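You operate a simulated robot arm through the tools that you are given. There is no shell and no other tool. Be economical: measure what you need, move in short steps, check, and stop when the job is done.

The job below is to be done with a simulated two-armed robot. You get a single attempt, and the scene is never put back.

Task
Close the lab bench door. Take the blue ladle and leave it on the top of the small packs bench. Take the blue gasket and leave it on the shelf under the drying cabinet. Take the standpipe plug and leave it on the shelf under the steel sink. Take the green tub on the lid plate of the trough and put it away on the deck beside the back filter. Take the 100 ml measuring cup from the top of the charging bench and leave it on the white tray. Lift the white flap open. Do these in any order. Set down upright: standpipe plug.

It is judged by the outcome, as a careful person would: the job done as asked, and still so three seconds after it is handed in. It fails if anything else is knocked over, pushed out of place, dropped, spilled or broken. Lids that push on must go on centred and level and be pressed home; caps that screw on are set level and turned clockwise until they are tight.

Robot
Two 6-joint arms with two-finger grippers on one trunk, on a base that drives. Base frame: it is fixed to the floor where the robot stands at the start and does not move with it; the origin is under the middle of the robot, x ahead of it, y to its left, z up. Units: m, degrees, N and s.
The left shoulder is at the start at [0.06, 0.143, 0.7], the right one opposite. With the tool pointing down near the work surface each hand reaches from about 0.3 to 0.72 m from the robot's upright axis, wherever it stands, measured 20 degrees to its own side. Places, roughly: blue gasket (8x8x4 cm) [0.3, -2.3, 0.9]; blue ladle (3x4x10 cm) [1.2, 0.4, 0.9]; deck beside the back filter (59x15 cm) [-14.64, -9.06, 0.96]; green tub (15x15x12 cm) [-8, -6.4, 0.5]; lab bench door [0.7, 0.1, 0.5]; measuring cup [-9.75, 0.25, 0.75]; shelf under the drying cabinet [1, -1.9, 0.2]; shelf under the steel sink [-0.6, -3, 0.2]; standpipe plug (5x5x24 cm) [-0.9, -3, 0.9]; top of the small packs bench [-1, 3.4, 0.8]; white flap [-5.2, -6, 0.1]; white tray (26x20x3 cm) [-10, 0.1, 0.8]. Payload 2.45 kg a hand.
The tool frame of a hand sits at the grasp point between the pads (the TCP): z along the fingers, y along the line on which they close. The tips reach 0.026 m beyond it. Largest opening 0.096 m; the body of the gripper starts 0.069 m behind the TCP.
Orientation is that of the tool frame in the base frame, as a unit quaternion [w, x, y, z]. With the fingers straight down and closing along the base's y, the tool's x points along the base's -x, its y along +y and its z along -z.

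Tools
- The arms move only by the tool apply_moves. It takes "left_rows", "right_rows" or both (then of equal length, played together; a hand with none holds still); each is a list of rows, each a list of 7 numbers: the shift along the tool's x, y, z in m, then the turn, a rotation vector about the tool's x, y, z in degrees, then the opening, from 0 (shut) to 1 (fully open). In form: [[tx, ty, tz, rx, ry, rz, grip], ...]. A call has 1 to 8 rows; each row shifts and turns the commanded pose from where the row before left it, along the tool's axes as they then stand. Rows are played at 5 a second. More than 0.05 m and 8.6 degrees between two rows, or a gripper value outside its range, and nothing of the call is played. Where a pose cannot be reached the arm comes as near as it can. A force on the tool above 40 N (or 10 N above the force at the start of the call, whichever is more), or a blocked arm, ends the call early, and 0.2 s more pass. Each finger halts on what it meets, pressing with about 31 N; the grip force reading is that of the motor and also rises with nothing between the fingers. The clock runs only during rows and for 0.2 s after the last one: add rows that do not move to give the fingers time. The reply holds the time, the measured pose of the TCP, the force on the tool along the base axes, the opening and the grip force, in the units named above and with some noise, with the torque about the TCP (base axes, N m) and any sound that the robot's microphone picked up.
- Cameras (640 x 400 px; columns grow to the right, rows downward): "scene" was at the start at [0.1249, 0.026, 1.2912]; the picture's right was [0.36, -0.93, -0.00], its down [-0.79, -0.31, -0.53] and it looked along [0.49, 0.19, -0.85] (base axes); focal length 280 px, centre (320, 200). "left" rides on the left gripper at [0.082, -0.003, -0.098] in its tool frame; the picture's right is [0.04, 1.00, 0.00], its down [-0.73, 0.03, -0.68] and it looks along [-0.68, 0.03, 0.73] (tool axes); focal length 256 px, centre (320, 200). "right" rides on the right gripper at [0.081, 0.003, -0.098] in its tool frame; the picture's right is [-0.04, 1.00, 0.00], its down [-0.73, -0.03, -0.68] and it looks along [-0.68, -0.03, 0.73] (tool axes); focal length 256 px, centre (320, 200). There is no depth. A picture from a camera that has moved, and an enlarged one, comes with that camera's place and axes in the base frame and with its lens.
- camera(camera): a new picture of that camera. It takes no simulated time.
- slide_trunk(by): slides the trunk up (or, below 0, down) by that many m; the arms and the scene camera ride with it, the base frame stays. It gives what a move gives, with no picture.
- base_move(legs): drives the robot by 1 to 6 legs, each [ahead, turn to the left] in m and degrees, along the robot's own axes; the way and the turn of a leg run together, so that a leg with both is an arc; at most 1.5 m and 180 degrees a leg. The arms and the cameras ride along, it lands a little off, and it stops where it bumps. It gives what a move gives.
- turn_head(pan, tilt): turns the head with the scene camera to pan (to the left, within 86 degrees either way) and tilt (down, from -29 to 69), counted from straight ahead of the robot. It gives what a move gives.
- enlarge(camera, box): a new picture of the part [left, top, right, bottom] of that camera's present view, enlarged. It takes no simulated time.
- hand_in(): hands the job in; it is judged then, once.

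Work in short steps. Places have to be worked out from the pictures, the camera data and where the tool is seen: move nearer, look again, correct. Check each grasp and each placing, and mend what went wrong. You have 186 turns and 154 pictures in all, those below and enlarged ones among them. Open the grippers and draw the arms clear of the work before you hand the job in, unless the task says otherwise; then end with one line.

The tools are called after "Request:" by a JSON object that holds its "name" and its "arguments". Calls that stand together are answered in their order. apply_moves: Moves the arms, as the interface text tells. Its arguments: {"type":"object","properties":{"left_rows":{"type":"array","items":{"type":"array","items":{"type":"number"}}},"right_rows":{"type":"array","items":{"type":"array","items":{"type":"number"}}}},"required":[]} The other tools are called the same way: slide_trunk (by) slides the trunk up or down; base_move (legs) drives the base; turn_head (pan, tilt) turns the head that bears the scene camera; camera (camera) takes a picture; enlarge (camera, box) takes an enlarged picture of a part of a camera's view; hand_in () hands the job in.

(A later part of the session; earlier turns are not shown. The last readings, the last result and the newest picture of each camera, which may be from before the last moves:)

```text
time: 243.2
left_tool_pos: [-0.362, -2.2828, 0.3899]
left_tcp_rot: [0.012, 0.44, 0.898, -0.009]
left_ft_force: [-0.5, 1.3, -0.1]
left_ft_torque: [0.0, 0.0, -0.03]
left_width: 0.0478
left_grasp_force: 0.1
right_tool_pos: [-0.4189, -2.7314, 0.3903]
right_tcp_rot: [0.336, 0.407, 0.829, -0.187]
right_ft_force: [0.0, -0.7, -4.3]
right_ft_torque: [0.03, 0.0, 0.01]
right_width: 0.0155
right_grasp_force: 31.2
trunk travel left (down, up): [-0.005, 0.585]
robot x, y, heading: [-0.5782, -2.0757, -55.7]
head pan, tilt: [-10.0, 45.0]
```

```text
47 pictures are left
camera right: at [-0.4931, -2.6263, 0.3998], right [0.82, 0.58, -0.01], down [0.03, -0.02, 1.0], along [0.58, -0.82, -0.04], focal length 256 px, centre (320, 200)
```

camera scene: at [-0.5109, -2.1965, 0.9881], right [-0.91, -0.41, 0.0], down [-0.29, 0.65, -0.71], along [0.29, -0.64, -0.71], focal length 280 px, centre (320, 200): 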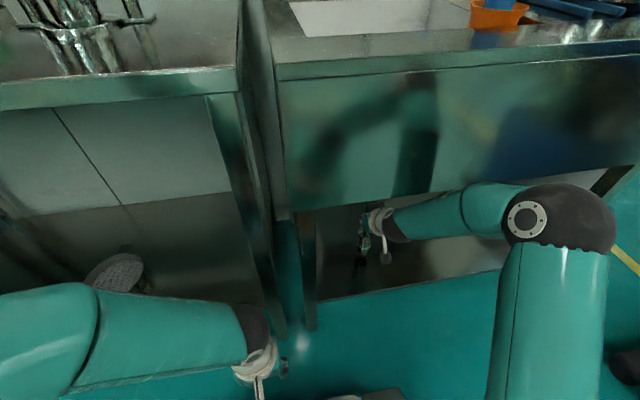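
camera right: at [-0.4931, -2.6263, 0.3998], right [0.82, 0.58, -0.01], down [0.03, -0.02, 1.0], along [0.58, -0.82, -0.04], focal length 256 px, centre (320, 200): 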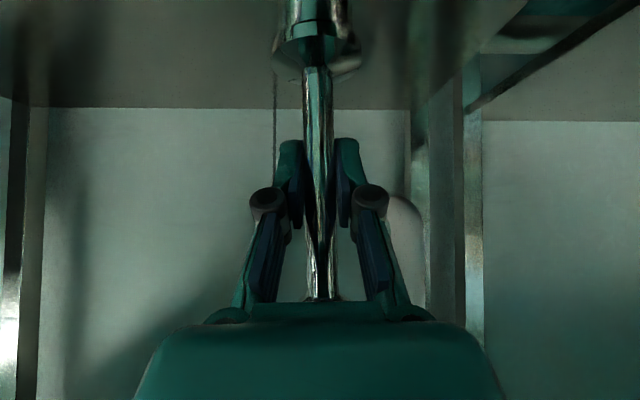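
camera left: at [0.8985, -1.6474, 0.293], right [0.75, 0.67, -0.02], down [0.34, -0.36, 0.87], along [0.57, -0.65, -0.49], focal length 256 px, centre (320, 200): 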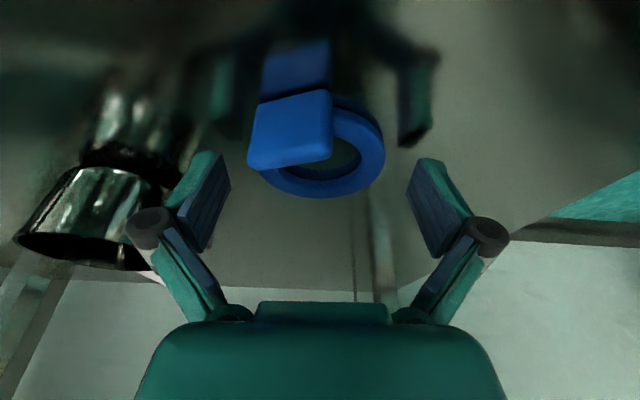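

The plug is over the shelf, 0.18 m in. I lower it until it touches.

Request:
{"name": "apply_moves", "arguments": {"right_rows": [[0.0141, 0, 0.0141, 0, 0, 0, 0], [0.0106, 0, 0.0106, 0, 0, 0, 0], [0.0035, 0, 0.0035, 0, 0, 0, 0], [0, 0, 0, 0, 0, 0, 0]]}}

Request:
{"name": "apply_moves", "arguments": {"right_rows": [[0.0035, 0, 0.0035, 0, 0, 0, 0], [0.0035, 0, 0.0035, 0, 0, 0, 0], [0, 0, 0, 0, 0, 0, 0]]}}

Request:
{"name": "camera", "arguments": {"camera": "right"}}

```text
time: 244.2
left_tool_pos: [-0.3605, -2.2823, 0.3908]
left_tcp_rot: [0.012, 0.44, 0.898, -0.01]
left_ft_force: [0.9, 0.0, -0.6]
left_ft_torque: [-0.01, 0.02, -0.01]
left_width: 0.0482
left_grasp_force: 0.1
right_tool_pos: [-0.4194, -2.7316, 0.3531]
right_tcp_rot: [0.338, 0.407, 0.828, -0.189]
right_ft_force: [-3.0, 2.5, 10.8]
right_ft_torque: [0.51, 0.18, 0.05]
right_width: 0.0158
right_grasp_force: 30.7
trunk travel left (down, up): [-0.005, 0.585]
robot x, y, heading: [-0.5829, -2.0718, -55.8]
head pan, tilt: [-10.0, 45.0]
```

```text
time: 245.0
left_tool_pos: [-0.3611, -2.2809, 0.3915]
left_tcp_rot: [0.013, 0.44, 0.898, -0.011]
left_ft_force: [0.1, 0.6, 0.3]
left_ft_torque: [0.03, 0.0, 0.01]
left_width: 0.048
left_grasp_force: 0.1
right_tool_pos: [-0.4223, -2.7328, 0.3446]
right_tcp_rot: [0.338, 0.406, 0.828, -0.188]
right_ft_force: [-1.7, -4.4, 22.1]
right_ft_torque: [-0.28, -0.34, 0.02]
right_width: 0.016
right_grasp_force: 30.7
trunk travel left (down, up): [-0.005, 0.585]
robot x, y, heading: [-0.5801, -2.0748, -55.6]
head pan, tilt: [-10.0, 45.0]
```

```text
46 pictures are left
camera right: at [-0.4953, -2.6271, 0.3538], right [0.82, 0.58, -0.01], down [0.02, -0.02, 1.0], along [0.57, -0.82, -0.03], focal length 256 px, centre (320, 200)
```

right: 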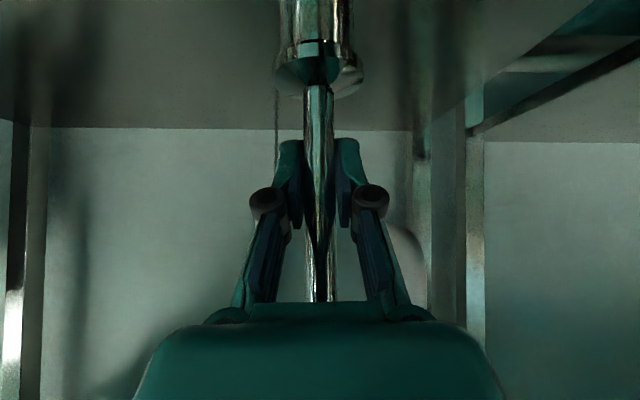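

It stands on the shelf (22 N). I open slowly and withdraw level, straight back.

Request:
{"name": "apply_moves", "arguments": {"right_rows": [[0, 0, 0, 0, 0, 0, 0.2], [0, 0, 0, 0, 0, 0, 0.35], [0, 0, 0, 0, 0, 0, 0.6], [0, 0, 0, 0, 0, 0, 0.6], [0, 0, 0, 0, 0, 0, 0.6]]}}

Request:
{"name": "camera", "arguments": {"camera": "right"}}

```text
time: 246.2
left_tool_pos: [-0.3625, -2.2822, 0.3892]
left_tcp_rot: [0.012, 0.441, 0.898, -0.009]
left_ft_force: [-0.3, -0.5, 0.8]
left_ft_torque: [0.03, 0.03, 0.02]
left_width: 0.0479
left_grasp_force: 0.0
right_tool_pos: [-0.422, -2.7311, 0.3416]
right_tcp_rot: [0.336, 0.407, 0.828, -0.188]
right_ft_force: [0.1, 1.1, 0.6]
right_ft_torque: [-0.01, 0.0, -0.03]
right_width: 0.0576
right_grasp_force: 0.0
trunk travel left (down, up): [-0.005, 0.585]
robot x, y, heading: [-0.5804, -2.0705, -55.9]
head pan, tilt: [-10.0, 45.0]
```

```text
45 pictures are left
camera right: at [-0.4951, -2.6263, 0.3517], right [0.82, 0.58, -0.01], down [0.03, -0.02, 1.0], along [0.58, -0.82, -0.03], focal length 256 px, centre (320, 200)
```

right: 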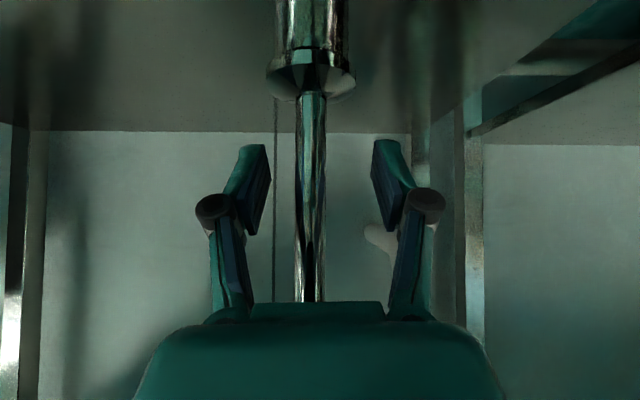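

The plug stands free and upright. I back out level.

Request:
{"name": "apply_moves", "arguments": {"right_rows": [[0.0283, 0, -0.0283, 0, 0, 0, 0.6], [0.0283, 0, -0.0283, 0, 0, 0, 0.6], [0.0283, 0, -0.0283, 0, 0, 0, 0.6], [0.0283, 0, -0.0283, 0, 0, 0, 0.6]]}}

Request:
{"name": "base_move", "arguments": {"legs": [[-0.5, 0]]}}

Request:
{"name": "turn_head", "arguments": {"pan": -5, "tilt": 35}}

Request:
{"name": "camera", "arguments": {"camera": "scene"}}

```text
time: 247.2
left_tool_pos: [-0.3623, -2.2829, 0.3905]
left_tcp_rot: [0.013, 0.44, 0.898, -0.009]
left_ft_force: [-0.2, -0.8, -0.1]
left_ft_torque: [-0.02, -0.01, 0.04]
left_width: 0.0483
left_grasp_force: 0.0
right_tool_pos: [-0.4852, -2.597, 0.3588]
right_tcp_rot: [0.332, 0.408, 0.829, -0.189]
right_ft_force: [-0.2, -0.1, -0.2]
right_ft_torque: [0.02, -0.03, -0.03]
right_width: 0.0577
right_grasp_force: 0.0
right hand out of reach, approached as far as the arm can: row 2, 3, 4
trunk travel left (down, up): [-0.005, 0.585]
robot x, y, heading: [-0.5749, -2.0731, -55.8]
head pan, tilt: [-10.0, 45.0]
```

```text
time: 250.2
left_tool_pos: [-0.6425, -1.8705, 0.3903]
left_tcp_rot: [0.012, 0.444, 0.896, -0.009]
left_ft_force: [-0.4, 0.3, 0.5]
left_ft_torque: [0.01, -0.01, 0.01]
left_width: 0.0479
left_grasp_force: 0.1
right_tool_pos: [-0.7688, -2.1839, 0.36]
right_tcp_rot: [0.332, 0.412, 0.827, -0.191]
right_ft_force: [-0.2, -0.4, 0.2]
right_ft_torque: [0.02, 0.02, 0.0]
right_width: 0.0576
right_grasp_force: 0.0
trunk travel left (down, up): [-0.005, 0.585]
robot x, y, heading: [-0.8586, -1.6611, -56.1]
head pan, tilt: [-10.0, 45.0]
```

```text
time: 250.9
left_tool_pos: [-0.6429, -1.8709, 0.3912]
left_tcp_rot: [0.012, 0.444, 0.896, -0.009]
left_ft_force: [0.6, 0.0, 0.3]
left_ft_torque: [0.01, -0.03, 0.01]
left_width: 0.048
left_grasp_force: 0.1
right_tool_pos: [-0.7679, -2.1834, 0.3603]
right_tcp_rot: [0.332, 0.413, 0.826, -0.191]
right_ft_force: [0.1, 0.6, 0.4]
right_ft_torque: [0.02, 0.0, 0.0]
right_width: 0.0574
right_grasp_force: 0.1
trunk travel left (down, up): [-0.005, 0.585]
robot x, y, heading: [-0.8591, -1.655, -56.3]
head pan, tilt: [-5.0, 35.0]
```

```text
44 pictures are left
camera scene: at [-0.7816, -1.786, 1.0029], right [-0.88, -0.48, 0.0], down [-0.28, 0.5, -0.82], along [0.39, -0.72, -0.57], focal length 280 px, centre (320, 200)
```

scene: 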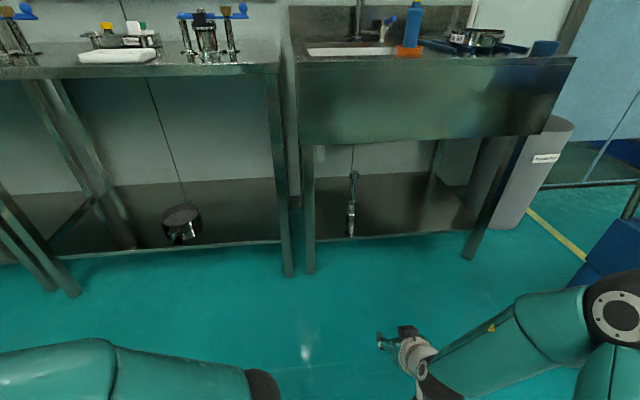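

The plug stands upright on the sink's shelf. Three jobs remain further off. I fold the right hand down, raise the trunk, and turn toward the white flap's direction.

Request:
{"name": "apply_moves", "arguments": {"right_rows": [[0, 0, 0, 0, 8, 0, 0.5], [0, 0, 0, 0, 8, 0, 0.5], [0, 0, 0, 0, 8, 0, 0.5], [0, 0, 0, 0, 8, 0, 0.5], [0, 0, 0, 0, 8, 0, 0.5], [0.02, 0, 0, 0, 4, 0, 0.5], [0.04, 0, 0, 0, 0, 0, 0.5], [0.04, 0, 0, 0, 0, 0, 0.5]]}}

Request:
{"name": "slide_trunk", "arguments": {"by": 0.35}}

Request:
{"name": "base_move", "arguments": {"legs": [[0, -40], [0, -40]]}}

Request:
{"name": "turn_head", "arguments": {"pan": 0, "tilt": 15}}

Request:
{"name": "camera", "arguments": {"camera": "scene"}}

```text
time: 252.7
left_tool_pos: [-0.6429, -1.8706, 0.3908]
left_tcp_rot: [0.012, 0.444, 0.896, -0.008]
left_ft_force: [0.1, 0.0, 0.0]
left_ft_torque: [0.01, 0.02, 0.02]
left_width: 0.0478
left_grasp_force: 0.0
right_tool_pos: [-0.8279, -2.102, 0.3567]
right_tcp_rot: [-0.002, 0.453, 0.891, -0.022]
right_ft_force: [0.1, 0.1, -0.1]
right_ft_torque: [0.02, 0.0, -0.01]
right_width: 0.0478
right_grasp_force: 0.1
trunk travel left (down, up): [-0.005, 0.585]
robot x, y, heading: [-0.861, -1.658, -56.4]
head pan, tilt: [-5.0, 35.0]
```

```text
time: 256.1
left_tool_pos: [-0.6422, -1.8704, 0.7411]
left_tcp_rot: [0.012, 0.444, 0.896, -0.009]
left_ft_force: [0.5, 0.5, -0.7]
left_ft_torque: [0.02, -0.02, 0.0]
left_width: 0.048
left_grasp_force: 0.1
right_tool_pos: [-0.8265, -2.103, 0.7056]
right_tcp_rot: [-0.002, 0.453, 0.891, -0.023]
right_ft_force: [0.8, -0.4, 0.3]
right_ft_torque: [-0.03, -0.03, 0.0]
right_width: 0.0479
right_grasp_force: 0.1
trunk travel left (down, up): [-0.355, 0.235]
robot x, y, heading: [-0.8583, -1.6594, -56.2]
head pan, tilt: [-5.0, 35.0]
```

```text
time: 260.0
left_tool_pos: [-0.9634, -1.9452, 0.7425]
left_tcp_rot: [0.003, 0.861, 0.509, -0.015]
left_ft_force: [0.4, -0.3, 0.1]
left_ft_torque: [0.04, 0.02, -0.04]
left_width: 0.0482
left_grasp_force: 0.1
right_tool_pos: [-1.2499, -1.8697, 0.7086]
right_tcp_rot: [-0.016, 0.866, 0.5, -0.018]
right_ft_force: [-0.3, -0.6, -0.2]
right_ft_torque: [0.04, 0.03, 0.0]
right_width: 0.0479
right_grasp_force: 0.1
trunk travel left (down, up): [-0.355, 0.235]
robot x, y, heading: [-0.825, -1.6805, -123.6]
head pan, tilt: [-5.0, 35.0]
stopped in leg 2: the robot was blocked; the commanded pose is now the measured one
```

```text
time: 260.9
left_tool_pos: [-0.9625, -1.9452, 0.7425]
left_tcp_rot: [0.004, 0.861, 0.509, -0.014]
left_ft_force: [-0.5, 0.0, 0.6]
left_ft_torque: [0.01, 0.01, -0.01]
left_width: 0.0483
left_grasp_force: 0.0
right_tool_pos: [-1.2502, -1.8695, 0.709]
right_tcp_rot: [-0.014, 0.866, 0.5, -0.017]
right_ft_force: [1.1, 0.6, 0.0]
right_ft_torque: [0.0, 0.0, 0.03]
right_width: 0.048
right_grasp_force: 0.0
trunk travel left (down, up): [-0.355, 0.235]
robot x, y, heading: [-0.8232, -1.6856, -123.7]
head pan, tilt: [0.0, 15.0]
```

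```text
43 pictures are left
camera scene: at [-0.9082, -1.8094, 1.3849], right [-0.83, 0.55, 0.0], down [0.14, 0.22, -0.97], along [-0.54, -0.8, -0.26], focal length 280 px, centre (320, 200)
```

scene: 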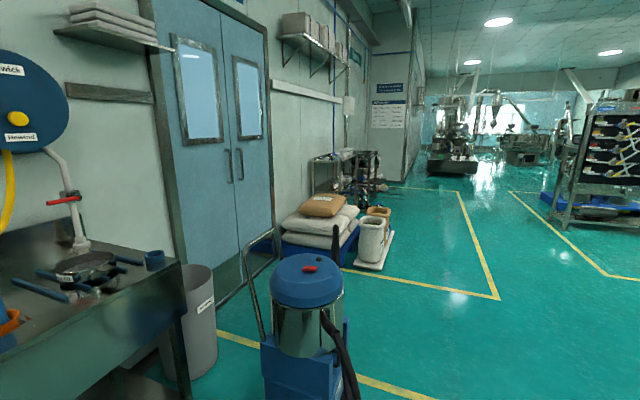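

Clear corridor lies to the right of the sack pallet. I turn to about −155° and drive 3 m.

Request:
{"name": "base_move", "arguments": {"legs": [[0, -31], [1.5, 0], [1.5, 0], [0, 30]]}}

Request:
{"name": "turn_head", "arguments": {"pan": 0, "tilt": 18}}

Request:
{"name": "camera", "arguments": {"camera": "scene"}}

```text
time: 278.8
left_tool_pos: [-3.6872, -3.1564, 0.7415]
left_tcp_rot: [0.004, 0.871, 0.491, -0.014]
left_ft_force: [0.2, -0.5, 0.8]
left_ft_torque: [0.0, -0.02, 0.0]
left_width: 0.0476
left_grasp_force: 0.0
right_tool_pos: [-3.9703, -3.0701, 0.7068]
right_tcp_rot: [-0.015, 0.876, 0.482, -0.017]
right_ft_force: [-0.2, 0.4, -1.3]
right_ft_torque: [-0.02, -0.02, 0.01]
right_width: 0.0479
right_grasp_force: 0.1
trunk travel left (down, up): [-0.355, 0.235]
robot x, y, heading: [-3.5536, -2.887, -126.0]
head pan, tilt: [0.0, 15.0]
```

```text
time: 279.4
left_tool_pos: [-3.6872, -3.157, 0.742]
left_tcp_rot: [0.005, 0.871, 0.491, -0.014]
left_ft_force: [-1.3, 0.5, 0.4]
left_ft_torque: [-0.01, -0.04, 0.03]
left_width: 0.048
left_grasp_force: 0.1
right_tool_pos: [-3.9719, -3.0683, 0.7072]
right_tcp_rot: [-0.015, 0.876, 0.482, -0.018]
right_ft_force: [-0.1, 0.8, -0.7]
right_ft_torque: [0.0, -0.07, -0.01]
right_width: 0.0481
right_grasp_force: 0.0
trunk travel left (down, up): [-0.355, 0.235]
robot x, y, heading: [-3.5473, -2.8848, -126.1]
head pan, tilt: [0.0, 18.0]
```

```text
42 pictures are left
camera scene: at [-3.6455, -3.0092, 1.3801], right [-0.81, 0.59, 0.0], down [0.18, 0.25, -0.95], along [-0.56, -0.77, -0.31], focal length 280 px, centre (320, 200)
```

scene: 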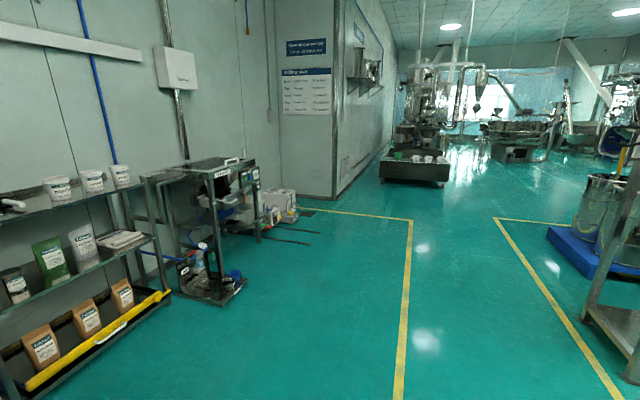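

The flap should be near pixel (280, 215), by the wall corner. I zoom there.

Request:
{"name": "enlarge", "arguments": {"camera": "scene", "box": [190, 150, 340, 260]}}

```text
3.64 times, centred on (265, 205) of scene
camera zoom: at [-3.6455, -3.0092, 1.3801], right [-0.81, 0.59, 0.0], down [0.18, 0.25, -0.95], along [-0.56, -0.77, -0.31], focal length 1016 px, centre (520, 182)
```

zoom: 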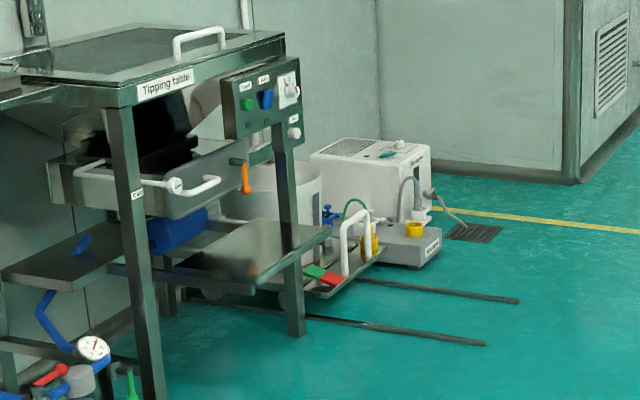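

The spot is by a small grey box and a white machine beyond the tipping table. I drive up to about [−5.2, −4.8] and look from close by.

Request:
{"name": "base_move", "arguments": {"legs": [[0, -5], [1.5, 0], [1.0, 0], [0, 40]]}}

Request:
{"name": "turn_head", "arguments": {"pan": 0, "tilt": 45}}

Request:
{"name": "camera", "arguments": {"camera": "scene"}}

```text
time: 294.4
left_tool_pos: [-5.1409, -5.0784, 0.7427]
left_tcp_rot: [0.009, 0.68, 0.733, -0.013]
left_ft_force: [-0.2, -0.3, -0.6]
left_ft_torque: [-0.03, -0.01, 0.01]
left_width: 0.048
left_grasp_force: 0.0
right_tool_pos: [-5.4224, -5.1702, 0.7076]
right_tcp_rot: [-0.008, 0.688, 0.725, -0.02]
right_ft_force: [0.1, -0.3, 0.1]
right_ft_torque: [0.01, 0.02, -0.05]
right_width: 0.0482
right_grasp_force: 0.0
trunk travel left (down, up): [-0.355, 0.235]
robot x, y, heading: [-5.213, -4.7781, -90.9]
head pan, tilt: [0.0, 18.0]
```

```text
time: 295.4
left_tool_pos: [-5.1412, -5.0787, 0.7437]
left_tcp_rot: [0.008, 0.681, 0.732, -0.013]
left_ft_force: [0.2, -0.6, 0.3]
left_ft_torque: [0.0, 0.01, 0.01]
left_width: 0.0481
left_grasp_force: 0.0
right_tool_pos: [-5.4229, -5.1702, 0.7082]
right_tcp_rot: [-0.009, 0.688, 0.725, -0.02]
right_ft_force: [-0.8, 0.7, -0.6]
right_ft_torque: [0.04, -0.01, -0.03]
right_width: 0.0477
right_grasp_force: 0.0
trunk travel left (down, up): [-0.355, 0.235]
robot x, y, heading: [-5.2172, -4.7825, -91.2]
head pan, tilt: [0.0, 45.0]
```

```text
40 pictures are left
camera scene: at [-5.2175, -4.9212, 1.3383], right [-1.0, 0.01, 0.0], down [0.01, 0.71, -0.71], along [-0.01, -0.71, -0.71], focal length 280 px, centre (320, 200)
```

scene: 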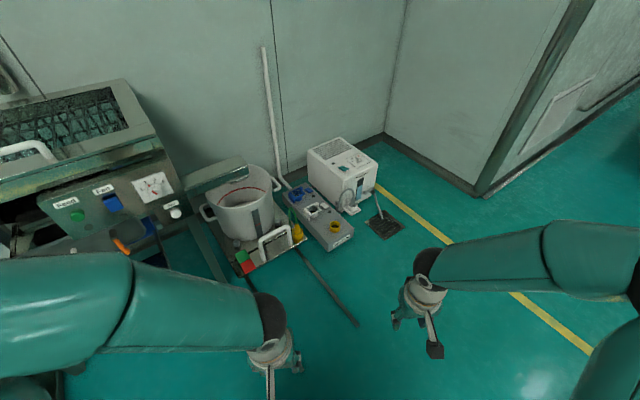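

Request:
{"name": "enlarge", "arguments": {"camera": "scene", "box": [265, 170, 365, 260]}}

```text
4.44 times, centred on (315, 215) of scene
camera zoom: at [-5.2175, -4.9212, 1.3383], right [-1.0, 0.01, 0.0], down [0.01, 0.71, -0.71], along [-0.01, -0.71, -0.71], focal length 1242 px, centre (342, 133)
```

zoom: 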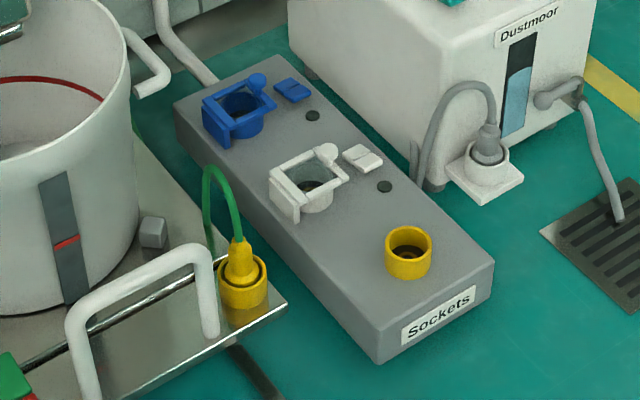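

The white flap is the hinged cover on the white socket of the "Sockets" box: hinge on the robot's left side, lifting tab on the far side (about [−5.216, −6.09, 0.13]). Floor rails are in front, so I go round to the box's right end.

Request:
{"name": "base_move", "arguments": {"legs": [[0, -50], [0.85, 0], [0, 51], [0.44, 0], [0, 30], [0, 30]]}}

Request:
{"name": "slide_trunk", "arguments": {"by": -0.35}}

Request:
{"name": "turn_head", "arguments": {"pan": 0, "tilt": 50}}

Request:
{"name": "camera", "arguments": {"camera": "scene"}}

```text
time: 310.2
left_tool_pos: [-5.6179, -5.8866, 0.7434]
left_tcp_rot: [0.013, 0.315, 0.949, -0.008]
left_ft_force: [-0.4, -0.3, -0.6]
left_ft_torque: [0.02, -0.06, 0.0]
left_width: 0.0483
left_grasp_force: 0.0
right_tool_pos: [-5.7321, -6.1621, 0.7104]
right_tcp_rot: [0.001, 0.325, 0.946, -0.022]
right_ft_force: [-0.8, -0.5, 0.7]
right_ft_torque: [0.02, 0.02, -0.01]
right_width: 0.0477
right_grasp_force: 0.1
trunk travel left (down, up): [-0.355, 0.235]
robot x, y, heading: [-5.9194, -5.7806, -41.6]
head pan, tilt: [0.0, 45.0]
stopped in leg 6: the robot was blocked; the commanded pose is now the measured one
```

```text
time: 313.6
left_tool_pos: [-5.616, -5.8867, 0.3929]
left_tcp_rot: [0.013, 0.314, 0.949, -0.008]
left_ft_force: [0.1, -0.3, -0.5]
left_ft_torque: [0.0, -0.02, 0.0]
left_width: 0.0478
left_grasp_force: 0.1
right_tool_pos: [-5.7314, -6.1606, 0.3585]
right_tcp_rot: [0.001, 0.325, 0.946, -0.022]
right_ft_force: [0.2, 0.1, -0.4]
right_ft_torque: [0.01, 0.01, 0.03]
right_width: 0.0477
right_grasp_force: 0.1
trunk travel left (down, up): [-0.005, 0.585]
robot x, y, heading: [-5.9233, -5.7818, -41.5]
head pan, tilt: [0.0, 45.0]
```

```text
time: 314.3
left_tool_pos: [-5.617, -5.886, 0.3927]
left_tcp_rot: [0.013, 0.313, 0.95, -0.008]
left_ft_force: [0.8, -0.1, 0.2]
left_ft_torque: [0.01, -0.01, -0.04]
left_width: 0.048
left_grasp_force: 0.1
right_tool_pos: [-5.7318, -6.1607, 0.3599]
right_tcp_rot: [0.001, 0.325, 0.945, -0.023]
right_ft_force: [1.1, -1.2, 0.2]
right_ft_torque: [0.0, 0.0, -0.01]
right_width: 0.0478
right_grasp_force: 0.1
trunk travel left (down, up): [-0.005, 0.585]
robot x, y, heading: [-5.9222, -5.7791, -41.6]
head pan, tilt: [0.0, 50.0]
```

```text
38 pictures are left
camera scene: at [-5.8189, -5.8701, 0.9813], right [-0.66, -0.75, 0.0], down [-0.57, 0.51, -0.64], along [0.48, -0.43, -0.77], focal length 280 px, centre (320, 200)
```

scene: 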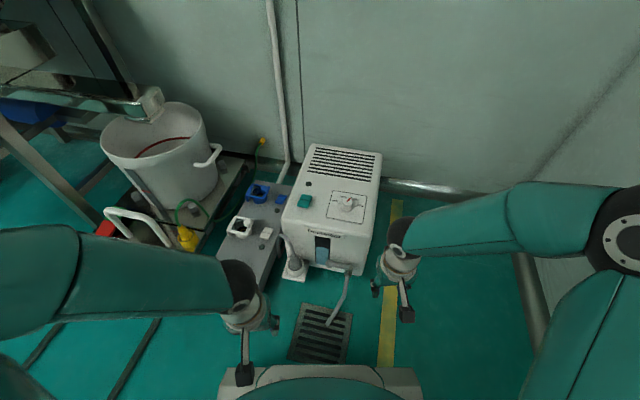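

Flap confirmed near [−5.187, −6.045]. I lift the right hand out of the way and drive 0.15 m closer.

Request:
{"name": "apply_moves", "arguments": {"right_rows": [[0.02, 0, -0.04, 0, 0, 0, 0.5], [0.02, 0, -0.04, 0, 0, 0, 0.5], [0.02, 0, -0.04, 0, 0, 0, 0.5], [0.02, 0, -0.04, 0, 0, 0, 0.5]]}}

Request:
{"name": "base_move", "arguments": {"legs": [[0.15, 0]]}}

Request:
{"name": "apply_moves", "arguments": {"left_rows": [[-0.045, 0, 0, 0, 0, -8, 0.5], [-0.045, 0, 0, 0, 0, -8, 0.5], [-0.03, 0.03, 0, 0, 0, -8, 0.5], [-0.01, 0.04, 0, 0, 0, -8, 0.5], [0, 0.02, 0, 0, 0, -8, 0.5], [0, 0, 0, 0, 0, -8, 0.5]]}}

Request:
{"name": "camera", "arguments": {"camera": "left"}}

```text
time: 315.3
left_tool_pos: [-5.6173, -5.8878, 0.3932]
left_tcp_rot: [0.013, 0.314, 0.949, -0.008]
left_ft_force: [0.8, 0.0, 0.1]
left_ft_torque: [0.03, 0.0, -0.01]
left_width: 0.048
left_grasp_force: 0.1
right_tool_pos: [-5.7909, -6.1034, 0.5164]
right_tcp_rot: [0.0, 0.325, 0.946, -0.024]
right_ft_force: [-0.1, -0.4, -0.4]
right_ft_torque: [0.0, -0.02, -0.03]
right_width: 0.048
right_grasp_force: 0.1
trunk travel left (down, up): [-0.005, 0.585]
robot x, y, heading: [-5.9236, -5.7829, -41.8]
head pan, tilt: [0.0, 50.0]
```

```text
time: 316.7
left_tool_pos: [-5.5039, -5.9874, 0.3929]
left_tcp_rot: [0.013, 0.313, 0.95, -0.008]
left_ft_force: [0.0, -0.4, 0.2]
left_ft_torque: [0.04, 0.01, 0.0]
left_width: 0.0479
left_grasp_force: 0.1
right_tool_pos: [-5.6766, -6.2033, 0.5171]
right_tcp_rot: [0.0, 0.324, 0.946, -0.023]
right_ft_force: [-0.8, -0.2, 0.1]
right_ft_torque: [0.02, 0.02, -0.02]
right_width: 0.0479
right_grasp_force: 0.0
trunk travel left (down, up): [-0.005, 0.585]
robot x, y, heading: [-5.806, -5.8809, -41.4]
head pan, tilt: [0.0, 50.0]
```

```text
time: 318.1
left_tool_pos: [-5.3692, -5.9605, 0.3962]
left_tcp_rot: [0.01, -0.101, 0.995, -0.012]
left_ft_force: [0.1, 0.1, 0.3]
left_ft_torque: [0.01, -0.02, -0.01]
left_width: 0.0477
left_grasp_force: 0.1
right_tool_pos: [-5.6772, -6.2046, 0.5174]
right_tcp_rot: [0.0, 0.324, 0.946, -0.023]
right_ft_force: [0.7, -0.2, -0.8]
right_ft_torque: [-0.02, 0.03, 0.0]
right_width: 0.0477
right_grasp_force: 0.1
trunk travel left (down, up): [-0.005, 0.585]
robot x, y, heading: [-5.8094, -5.8789, -41.5]
head pan, tilt: [0.0, 50.0]
```

```text
37 pictures are left
camera left: at [-5.4507, -5.9775, 0.494], right [-0.24, 0.97, -0.03], down [0.7, 0.19, 0.69], along [0.67, 0.15, -0.72], focal length 256 px, centre (320, 200)
```

left: 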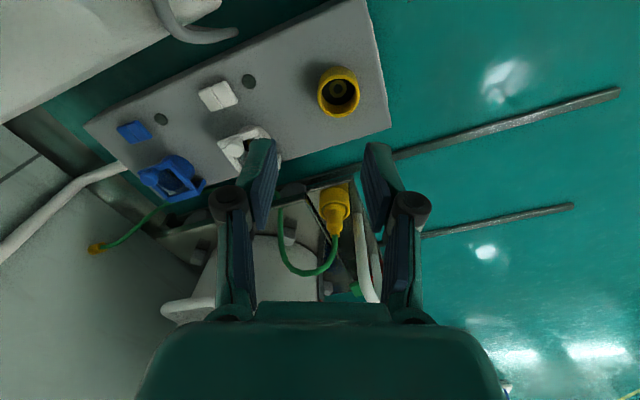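

I shift and turn the left hand so its camera looks squarely at the white flap from the tab side.

Request:
{"name": "apply_moves", "arguments": {"left_rows": [[-0.013, -0.045, -0.01, 0, 0, 0, 0.5], [-0.013, -0.045, -0.01, 0, 0, 0, 0.5], [-0.013, -0.045, 0, 0, 0, 0, 0.5], [-0.013, -0.044, 0, 0, 0, 0, 0.5], [0, 0, 0, 0, 0, -7, 0.3], [0, 0, 0, 0, 0, -7, 0.3], [0, 0, 0, 0, 0, -7, 0.3], [0, 0, 0, 0, 0, -6, 0.3]]}}

Request:
{"name": "camera", "arguments": {"camera": "left"}}

```text
time: 319.9
left_tool_pos: [-5.2826, -6.1244, 0.4213]
left_tcp_rot: [0.005, -0.331, 0.944, -0.014]
left_ft_force: [0.1, -0.8, 0.5]
left_ft_torque: [0.0, -0.04, 0.01]
left_width: 0.0288
left_grasp_force: 0.0
right_tool_pos: [-5.6767, -6.2033, 0.519]
right_tcp_rot: [0.0, 0.324, 0.946, -0.023]
right_ft_force: [0.0, -0.3, 0.7]
right_ft_torque: [-0.02, 0.0, 0.03]
right_width: 0.0481
right_grasp_force: 0.0
trunk travel left (down, up): [-0.005, 0.585]
robot x, y, heading: [-5.8062, -5.8792, -41.5]
head pan, tilt: [0.0, 50.0]
```

```text
36 pictures are left
camera left: at [-5.3467, -6.1759, 0.5207], right [-0.65, 0.76, -0.03], down [0.54, 0.5, 0.68], along [0.53, 0.43, -0.73], focal length 256 px, centre (320, 200)
```

left: 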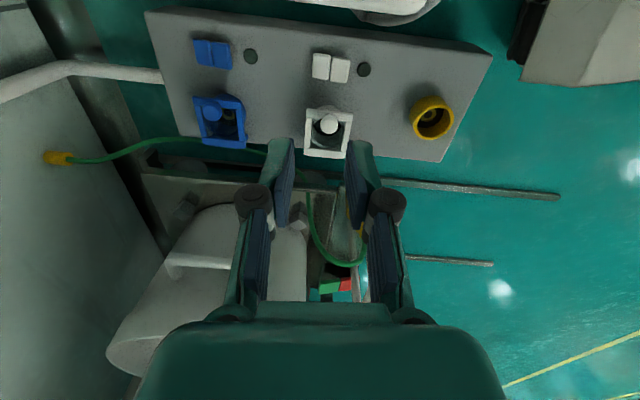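

Request:
{"name": "enlarge", "arguments": {"camera": "left", "box": [180, 30, 400, 170]}}

```text
2.86 times, centred on (290, 100) of left
camera zoom: at [-5.3467, -6.1759, 0.5207], right [-0.65, 0.76, -0.03], down [0.54, 0.5, 0.68], along [0.53, 0.43, -0.73], focal length 731 px, centre (406, 486)
```

zoom: 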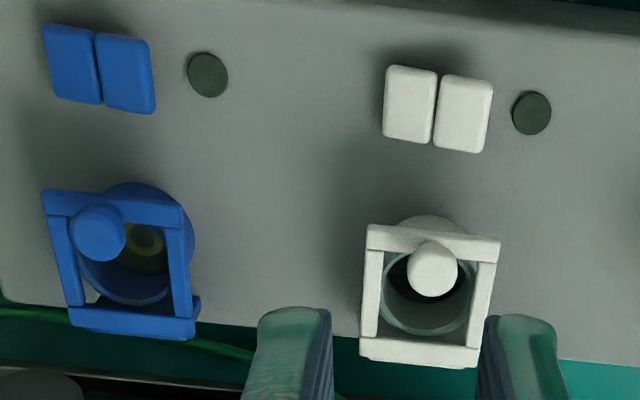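

The flap's ball knob sits on its free edge at about [−5.217, −6.061, 0.167], hinge at about [−5.158, −6.019]. I bring the open fingers above the knob.

Request:
{"name": "apply_moves", "arguments": {"left_rows": [[-0.0303, 0.003, 0.028, 0, 0, 0, 0.4], [-0.0303, 0.003, 0.028, 0, 0, 0, 0.4], [-0.0303, 0.0025, 0.028, 0, 0, 0, 0.4], [0, 0, 0.04, 0, 0, 0, 0.4], [0, 0, 0.03, 0, 0, 0, 0.4]]}}

Request:
{"name": "camera", "arguments": {"camera": "left"}}

```text
time: 321.1
left_tool_pos: [-5.2161, -6.0641, 0.2647]
left_tcp_rot: [0.006, -0.33, 0.944, -0.015]
left_ft_force: [0.7, -0.4, -0.6]
left_ft_torque: [-0.02, -0.03, 0.0]
left_width: 0.0382
left_grasp_force: 0.1
right_tool_pos: [-5.6756, -6.2041, 0.5176]
right_tcp_rot: [0.0, 0.323, 0.946, -0.022]
right_ft_force: [-0.4, 0.1, -1.1]
right_ft_torque: [0.0, -0.04, -0.01]
right_width: 0.0479
right_grasp_force: 0.1
trunk travel left (down, up): [-0.005, 0.585]
robot x, y, heading: [-5.8088, -5.8829, -41.5]
head pan, tilt: [0.0, 50.0]
```

```text
34 pictures are left
camera left: at [-5.2803, -6.1152, 0.3645], right [-0.65, 0.76, -0.03], down [0.54, 0.49, 0.68], along [0.53, 0.43, -0.73], focal length 256 px, centre (320, 200)
```

left: 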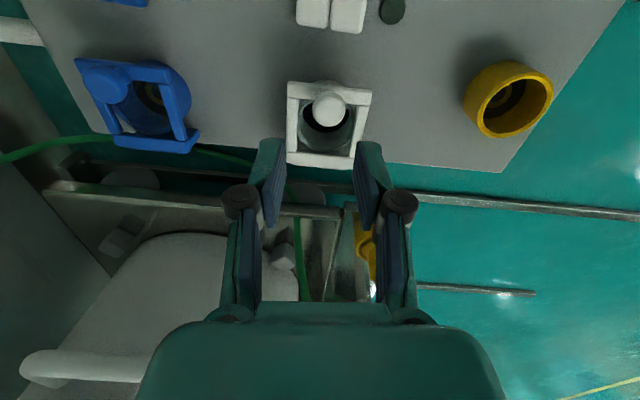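

I descend to the knob's height (z≈0.19) and check.

Request:
{"name": "apply_moves", "arguments": {"left_rows": [[0.003, 0.003, 0.035, 0, 0, 0, 0.4], [0, 0, 0.035, 0, 0, 0, 0.4]]}}

Request:
{"name": "camera", "arguments": {"camera": "left"}}

```text
time: 321.7
left_tool_pos: [-5.2152, -6.066, 0.1969]
left_tcp_rot: [0.006, -0.33, 0.944, -0.015]
left_ft_force: [-0.3, 0.4, -0.7]
left_ft_torque: [-0.02, -0.01, -0.01]
left_width: 0.0384
left_grasp_force: 0.1
right_tool_pos: [-5.6774, -6.2047, 0.5175]
right_tcp_rot: [0.0, 0.324, 0.946, -0.023]
right_ft_force: [0.5, 0.0, -0.3]
right_ft_torque: [-0.02, 0.01, -0.02]
right_width: 0.048
right_grasp_force: 0.0
trunk travel left (down, up): [-0.005, 0.585]
robot x, y, heading: [-5.8058, -5.8828, -41.4]
head pan, tilt: [0.0, 50.0]
```

```text
33 pictures are left
camera left: at [-5.2808, -6.1168, 0.296], right [-0.65, 0.76, -0.03], down [0.54, 0.5, 0.68], along [0.53, 0.43, -0.73], focal length 256 px, centre (320, 200)
```

left: 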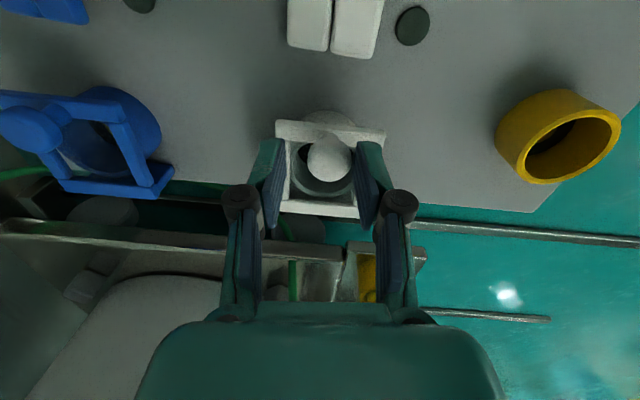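

All rays agree on the ball at [−5.2145, −6.0575, 0.16], about 2.6 cm across. I lower to it and close.

Request:
{"name": "apply_moves", "arguments": {"left_rows": [[-0.006, 0.006, 0.012, 0, 0, 0, 0.45], [0, 0, 0.016, 0, 0, 0, 0.45], [0, 0, 0, 0, 0, 0, 0.1], [0, 0, 0, 0, 0, 0, 0], [0, 0, 0, 0, 0, 0, 0]]}}

Request:
{"name": "camera", "arguments": {"camera": "left"}}

```text
time: 322.9
left_tool_pos: [-5.2152, -6.0588, 0.1721]
left_tcp_rot: [0.008, -0.329, 0.944, -0.016]
left_ft_force: [-8.8, 8.8, 32.3]
left_ft_torque: [0.54, 0.1, 0.07]
left_width: 0.0242
left_grasp_force: 44.6
right_tool_pos: [-5.6773, -6.2032, 0.5187]
right_tcp_rot: [0.002, 0.324, 0.946, -0.022]
right_ft_force: [0.8, 0.4, -0.1]
right_ft_torque: [-0.03, 0.01, 0.03]
right_width: 0.0478
right_grasp_force: 0.1
trunk travel left (down, up): [-0.005, 0.585]
robot x, y, heading: [-5.8137, -5.8774, -41.4]
head pan, tilt: [0.0, 50.0]
```

```text
32 pictures are left
camera left: at [-5.2798, -6.1091, 0.2711], right [-0.65, 0.76, -0.03], down [0.54, 0.5, 0.68], along [0.53, 0.43, -0.73], focal length 256 px, centre (320, 200)
```

left: 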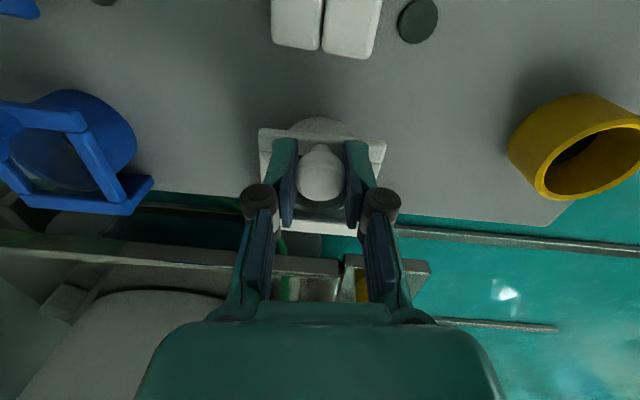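

The ball is gripped. I swing it up along the arc about the hinge, first about 40°.

Request:
{"name": "apply_moves", "arguments": {"left_rows": [[-0.002, 0, -0.006, 0, 0, 0, 0], [-0.005, 0, -0.01, 0, 0, 0, 0], [-0.007, 0, -0.01, 0, 0, 0, 0], [-0.009, 0, -0.009, 0, 2, 0, 0], [-0.0105, 0, -0.0075, 0, 3, 0, 0]]}}

Request:
{"name": "camera", "arguments": {"camera": "left"}}

```text
time: 324.1
left_tool_pos: [-5.1891, -6.0389, 0.2108]
left_tcp_rot: [-0.035, -0.329, 0.943, -0.032]
left_ft_force: [4.0, -26.2, -6.7]
left_ft_torque: [-0.99, 0.67, 0.26]
left_width: 0.0247
left_grasp_force: 44.6
right_tool_pos: [-5.675, -6.204, 0.5173]
right_tcp_rot: [0.0, 0.325, 0.946, -0.023]
right_ft_force: [0.2, 0.4, -0.3]
right_ft_torque: [-0.02, -0.02, 0.02]
right_width: 0.0483
right_grasp_force: 0.0
trunk travel left (down, up): [-0.005, 0.585]
robot x, y, heading: [-5.8038, -5.8805, -41.3]
head pan, tilt: [0.0, 50.0]
```

```text
31 pictures are left
camera left: at [-5.2467, -6.0837, 0.3174], right [-0.65, 0.76, -0.03], down [0.59, 0.53, 0.61], along [0.48, 0.38, -0.79], focal length 256 px, centre (320, 200)
```

left: 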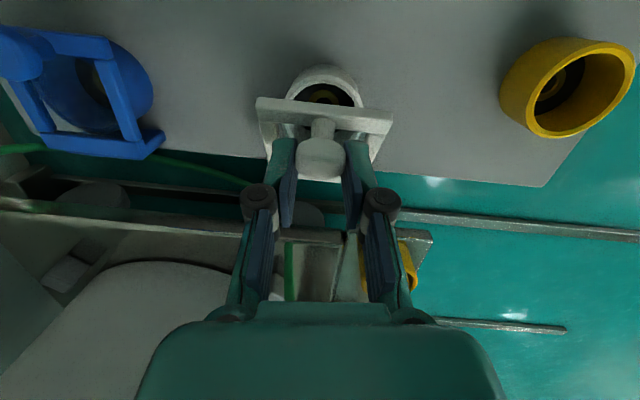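

The flap is lifting. There's some sideways strain, so I ease that while continuing the arc.

Request:
{"name": "apply_moves", "arguments": {"left_rows": [[-0.006, -0.002, -0.009, 0, 4, 0, 0], [-0.009, -0.001, -0.006, 0, 4, 0, 0], [-0.011, -0.001, -0.004, 0, 4, 0, 0], [-0.012, 0, -0.002, 0, 4, 0, 0]]}}

Request:
{"name": "camera", "arguments": {"camera": "left"}}

```text
time: 325.1
left_tool_pos: [-5.1558, -6.015, 0.226]
left_tcp_rot: [-0.166, -0.32, 0.93, -0.075]
left_ft_force: [-3.9, -15.5, 7.0]
left_ft_torque: [-0.75, 0.71, 0.25]
left_width: 0.0246
left_grasp_force: 45.1
right_tool_pos: [-5.6766, -6.2029, 0.5173]
right_tcp_rot: [0.001, 0.325, 0.945, -0.023]
right_ft_force: [-0.6, -0.6, 0.2]
right_ft_torque: [-0.01, -0.01, -0.01]
right_width: 0.0478
right_grasp_force: 0.0
trunk travel left (down, up): [-0.005, 0.585]
robot x, y, heading: [-5.8085, -5.8799, -41.2]
head pan, tilt: [0.0, 50.0]
```

```text
30 pictures are left
camera left: at [-5.1882, -6.0397, 0.348], right [-0.65, 0.76, -0.02], down [0.7, 0.61, 0.37], along [0.29, 0.23, -0.93], focal length 256 px, centre (320, 200)
```

left: 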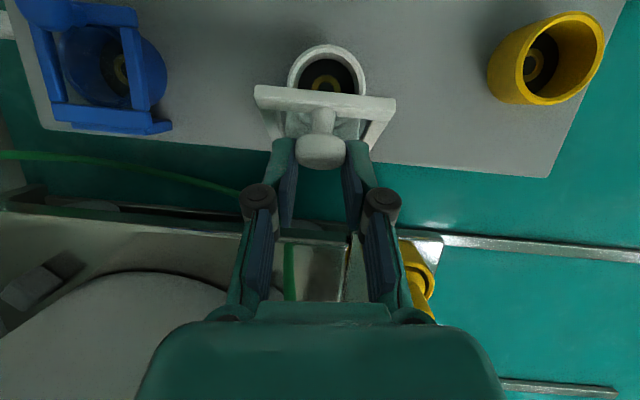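

Nearly upright. I carry it on past vertical so it stays open.

Request:
{"name": "apply_moves", "arguments": {"left_rows": [[-0.0112, -0.001, -0.0043, 0, 4, 0, 0], [-0.0118, 0, -0.002, 0, 4, 0, 0], [-0.0118, 0, 0.0, 0, 4, 0, 0], [-0.011, 0, 0.002, 0, 4, 0, 0]]}}

Request:
{"name": "camera", "arguments": {"camera": "left"}}

```text
time: 326.1
left_tool_pos: [-5.1388, -5.9847, 0.2116]
left_tcp_rot: [-0.295, -0.307, 0.897, -0.118]
left_ft_force: [0.9, -0.5, -0.4]
left_ft_torque: [-0.01, 0.0, 0.01]
left_width: 0.0
left_grasp_force: 28.1
left hand out of reach, approached as far as the arm can: row 4
right_tool_pos: [-5.6763, -6.2033, 0.5186]
right_tcp_rot: [0.001, 0.325, 0.945, -0.022]
right_ft_force: [-0.3, 0.6, 0.1]
right_ft_torque: [0.0, -0.01, 0.01]
right_width: 0.0477
right_grasp_force: 0.1
trunk travel left (down, up): [-0.005, 0.585]
robot x, y, heading: [-5.8079, -5.8804, -41.7]
head pan, tilt: [0.0, 50.0]
```

```text
29 pictures are left
camera left: at [-5.1442, -5.9878, 0.3402], right [-0.65, 0.76, -0.01], down [0.76, 0.64, 0.1], along [0.08, 0.06, -0.99], focal length 256 px, centre (320, 200)
```

left: 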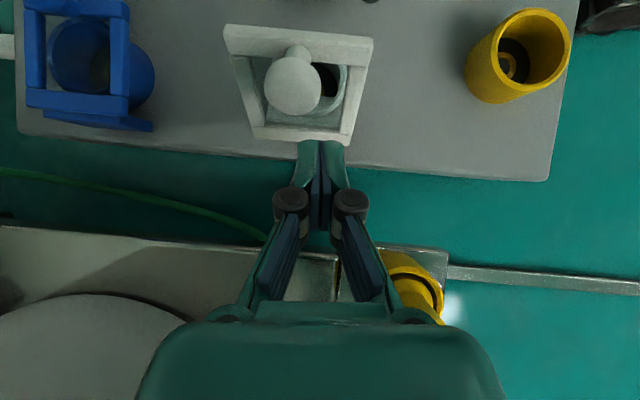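

The ball slipped out but the flap stays about 70° up. I move the shut fingers over to its socket side to push it on over.

Request:
{"name": "apply_moves", "arguments": {"left_rows": [[0.03, 0, -0.04, 0, 0, 0, 0], [0.03, 0, -0.04, 0, 0, 0, 0], [0.028, 0, 0.021, 0, -8, 0, 0], [0.0306, 0, 0.017, 0, -8, 0, 0], [0.0327, 0, 0.0125, 0, -8, 0, 0], [0.034, 0, 0.008, 0, -8, 0, 0]]}}

Request:
{"name": "camera", "arguments": {"camera": "left"}}

```text
time: 327.5
left_tool_pos: [-5.2509, -6.071, 0.311]
left_tcp_rot: [-0.035, -0.328, 0.943, -0.03]
left_ft_force: [0.0, -0.8, -0.5]
left_ft_torque: [0.0, 0.01, -0.03]
left_width: 0.0001
left_grasp_force: 28.3
right_tool_pos: [-5.6765, -6.204, 0.5182]
right_tcp_rot: [0.0, 0.324, 0.946, -0.023]
right_ft_force: [1.1, -0.3, -0.2]
right_ft_torque: [0.0, -0.02, 0.01]
right_width: 0.048
right_grasp_force: 0.2
trunk travel left (down, up): [-0.005, 0.585]
robot x, y, heading: [-5.8104, -5.8837, -41.3]
head pan, tilt: [0.0, 50.0]
```

```text
28 pictures are left
camera left: at [-5.3088, -6.1158, 0.4173], right [-0.65, 0.76, -0.03], down [0.59, 0.53, 0.61], along [0.48, 0.38, -0.79], focal length 256 px, centre (320, 200)
```

left: 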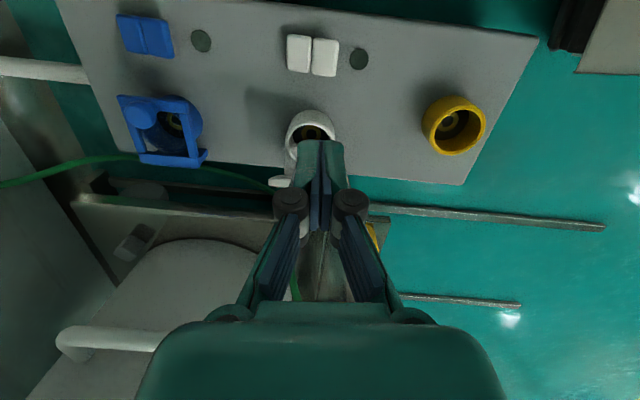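

The socket is uncovered and the flap stands behind it. I lower the shut fingers behind the flap's inner face and push it further open.

Request:
{"name": "apply_moves", "arguments": {"left_rows": [[0, 0, 0.045, 0, 0, 0, 0], [0, 0, 0.045, 0, 0, 0, 0], [-0.025, 0, 0, 0, 0, 0, 0], [-0.025, 0, 0, 0, 0, 0, 0], [-0.02, 0, 0, 0, 0, 0, 0], [-0.02, 0, 0, 0, 0, 0, 0], [-0.02, 0, 0, 0, 0, 0, 0]]}}

Request:
{"name": "camera", "arguments": {"camera": "left"}}

```text
time: 329.1
left_tool_pos: [-5.1686, -6.008, 0.2115]
left_tcp_rot: [-0.036, -0.328, 0.944, -0.028]
left_ft_force: [0.0, 0.3, -0.3]
left_ft_torque: [0.0, 0.01, -0.02]
left_width: 0.0
left_grasp_force: 28.7
right_tool_pos: [-5.6765, -6.2032, 0.5175]
right_tcp_rot: [0.0, 0.325, 0.946, -0.023]
right_ft_force: [-0.4, -0.3, -0.2]
right_ft_torque: [-0.01, -0.01, -0.01]
right_width: 0.048
right_grasp_force: 0.0
trunk travel left (down, up): [-0.005, 0.585]
robot x, y, heading: [-5.8109, -5.8841, -41.5]
head pan, tilt: [0.0, 50.0]
```

```text
27 pictures are left
camera left: at [-5.2262, -6.0543, 0.3175], right [-0.65, 0.76, -0.03], down [0.59, 0.53, 0.61], along [0.48, 0.38, -0.79], focal length 256 px, centre (320, 200)
```

left: 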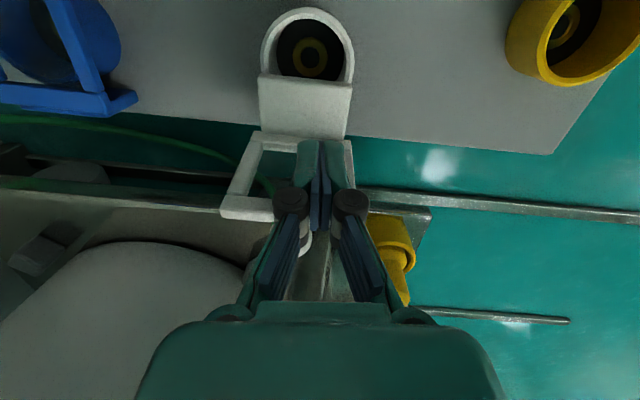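

The flap is open well past vertical and the socket is uncovered. I back off, raise the hand, and lift away.

Request:
{"name": "apply_moves", "arguments": {"left_rows": [[0.03, 0, -0.01, 0, 0, 0, 0.5], [0.02, 0, -0.04, 0, 0, 0, 0.5], [0, 0, -0.05, 0, 0, 0, 0.5], [0, 0, -0.05, 0, 0, 8, 0.5], [0.03, 0, -0.02, 0, 0, 8, 0.5], [0.04, 0, 0, 0, 0, 8, 0.5], [0.04, 0, 0, 0, 0, 8, 0.5], [0.04, 0, 0, 0, 0, 8, 0.5]]}}

Request:
{"name": "base_move", "arguments": {"legs": [[-0.35, 0]]}}

Request:
{"name": "slide_trunk", "arguments": {"by": 0.35}}

Request:
{"name": "camera", "arguments": {"camera": "scene"}}

```text
time: 330.9
left_tool_pos: [-5.3421, -6.0724, 0.3941]
left_tcp_rot: [-0.024, 0.014, 0.999, -0.04]
left_ft_force: [-0.2, -0.9, 0.2]
left_ft_torque: [-0.02, 0.02, 0.01]
left_width: 0.0478
left_grasp_force: 0.1
right_tool_pos: [-5.6767, -6.2035, 0.5178]
right_tcp_rot: [0.0, 0.324, 0.946, -0.024]
right_ft_force: [-0.7, -0.1, 0.7]
right_ft_torque: [0.0, -0.01, -0.02]
right_width: 0.0477
right_grasp_force: 0.1
trunk travel left (down, up): [-0.005, 0.585]
robot x, y, heading: [-5.8079, -5.8763, -41.5]
head pan, tilt: [0.0, 50.0]
```

```text
time: 333.1
left_tool_pos: [-5.6006, -5.8437, 0.3935]
left_tcp_rot: [-0.025, 0.016, 0.999, -0.038]
left_ft_force: [0.6, 0.8, 0.4]
left_ft_torque: [-0.03, 0.0, -0.01]
left_width: 0.0482
left_grasp_force: 0.1
right_tool_pos: [-5.9366, -5.9744, 0.518]
right_tcp_rot: [0.0, 0.326, 0.945, -0.024]
right_ft_force: [0.8, -0.2, 0.0]
right_ft_torque: [0.0, 0.0, 0.01]
right_width: 0.0477
right_grasp_force: 0.0
trunk travel left (down, up): [-0.005, 0.585]
robot x, y, heading: [-6.0665, -5.6492, -41.7]
head pan, tilt: [0.0, 50.0]
```

```text
time: 336.6
left_tool_pos: [-5.601, -5.8438, 0.7445]
left_tcp_rot: [-0.024, 0.016, 0.999, -0.039]
left_ft_force: [0.2, -0.9, 0.2]
left_ft_torque: [0.0, 0.03, 0.03]
left_width: 0.0477
left_grasp_force: 0.0
right_tool_pos: [-5.9376, -5.9746, 0.8679]
right_tcp_rot: [0.0, 0.326, 0.945, -0.024]
right_ft_force: [-0.1, -0.1, -0.4]
right_ft_torque: [0.05, 0.0, 0.01]
right_width: 0.0478
right_grasp_force: 0.0
trunk travel left (down, up): [-0.355, 0.235]
robot x, y, heading: [-6.0672, -5.6509, -41.9]
head pan, tilt: [0.0, 50.0]
```

```text
26 pictures are left
camera scene: at [-5.9654, -5.7408, 1.3312], right [-0.67, -0.75, 0.0], down [-0.57, 0.51, -0.64], along [0.48, -0.43, -0.77], focal length 280 px, centre (320, 200)
```

scene: 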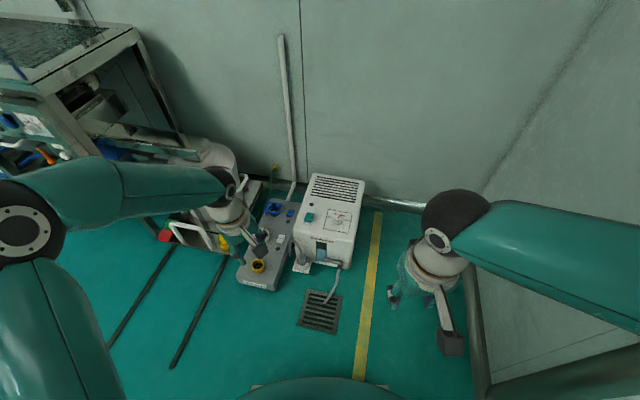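

The flap stays open. Next the green tub: I turn toward [−8, −6.4] and look.

Request:
{"name": "base_move", "arguments": {"legs": [[-0.2, 0], [0, -40], [0, -40]]}}

Request:
{"name": "base_move", "arguments": {"legs": [[0, -35]]}}

Request:
{"name": "turn_head", "arguments": {"pan": 0, "tilt": 25}}

Request:
{"name": "camera", "arguments": {"camera": "scene"}}

```text
time: 341.9
left_tool_pos: [-6.2398, -6.0263, 0.7446]
left_tcp_rot: [-0.042, 0.588, 0.807, -0.019]
left_ft_force: [0.2, -0.2, -0.1]
left_ft_torque: [-0.01, 0.03, 0.0]
left_width: 0.0479
left_grasp_force: 0.0
right_tool_pos: [-6.4758, -5.7536, 0.8683]
right_tcp_rot: [-0.014, 0.812, 0.584, -0.019]
right_ft_force: [0.3, -0.8, 0.0]
right_ft_torque: [0.05, 0.01, 0.01]
right_width: 0.0481
right_grasp_force: 0.1
trunk travel left (down, up): [-0.355, 0.235]
robot x, y, heading: [-6.1739, -5.5321, -113.6]
head pan, tilt: [0.0, 50.0]
stopped in leg 3: the robot was blocked; the commanded pose is now the measured one
```

```text
time: 344.1
left_tool_pos: [-6.5104, -5.8975, 0.7447]
left_tcp_rot: [-0.046, 0.805, 0.592, -0.004]
left_ft_force: [-1.1, -0.4, -0.2]
left_ft_torque: [-0.02, 0.03, -0.01]
left_width: 0.048
left_grasp_force: 0.0
right_tool_pos: [-6.5455, -5.5383, 0.8695]
right_tcp_rot: [-0.019, 0.95, 0.312, -0.014]
right_ft_force: [-0.2, 0.0, 0.4]
right_ft_torque: [0.0, 0.02, 0.02]
right_width: 0.0479
right_grasp_force: 0.0
trunk travel left (down, up): [-0.355, 0.235]
robot x, y, heading: [-6.1622, -5.555, -148.3]
head pan, tilt: [0.0, 50.0]
```

```text
time: 345.0
left_tool_pos: [-6.5093, -5.8982, 0.7453]
left_tcp_rot: [-0.045, 0.805, 0.592, -0.005]
left_ft_force: [0.6, -0.1, -0.1]
left_ft_torque: [-0.01, -0.01, 0.01]
left_width: 0.0478
left_grasp_force: 0.0
right_tool_pos: [-6.5457, -5.5393, 0.8693]
right_tcp_rot: [-0.019, 0.95, 0.313, -0.014]
right_ft_force: [-0.8, 0.4, 0.2]
right_ft_torque: [0.01, 0.02, 0.03]
right_width: 0.0482
right_grasp_force: 0.0
trunk travel left (down, up): [-0.355, 0.235]
robot x, y, heading: [-6.1633, -5.5513, -148.5]
head pan, tilt: [0.0, 25.0]
```

```text
25 pictures are left
camera scene: at [-6.2913, -5.6338, 1.3687], right [-0.52, 0.85, 0.0], down [0.36, 0.22, -0.91], along [-0.77, -0.47, -0.42], focal length 280 px, centre (320, 200)
```

scene: 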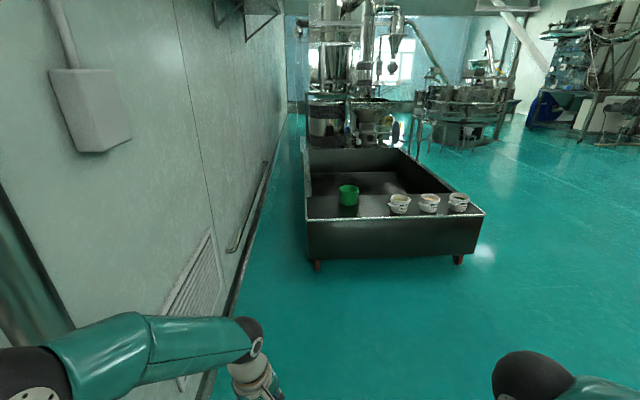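

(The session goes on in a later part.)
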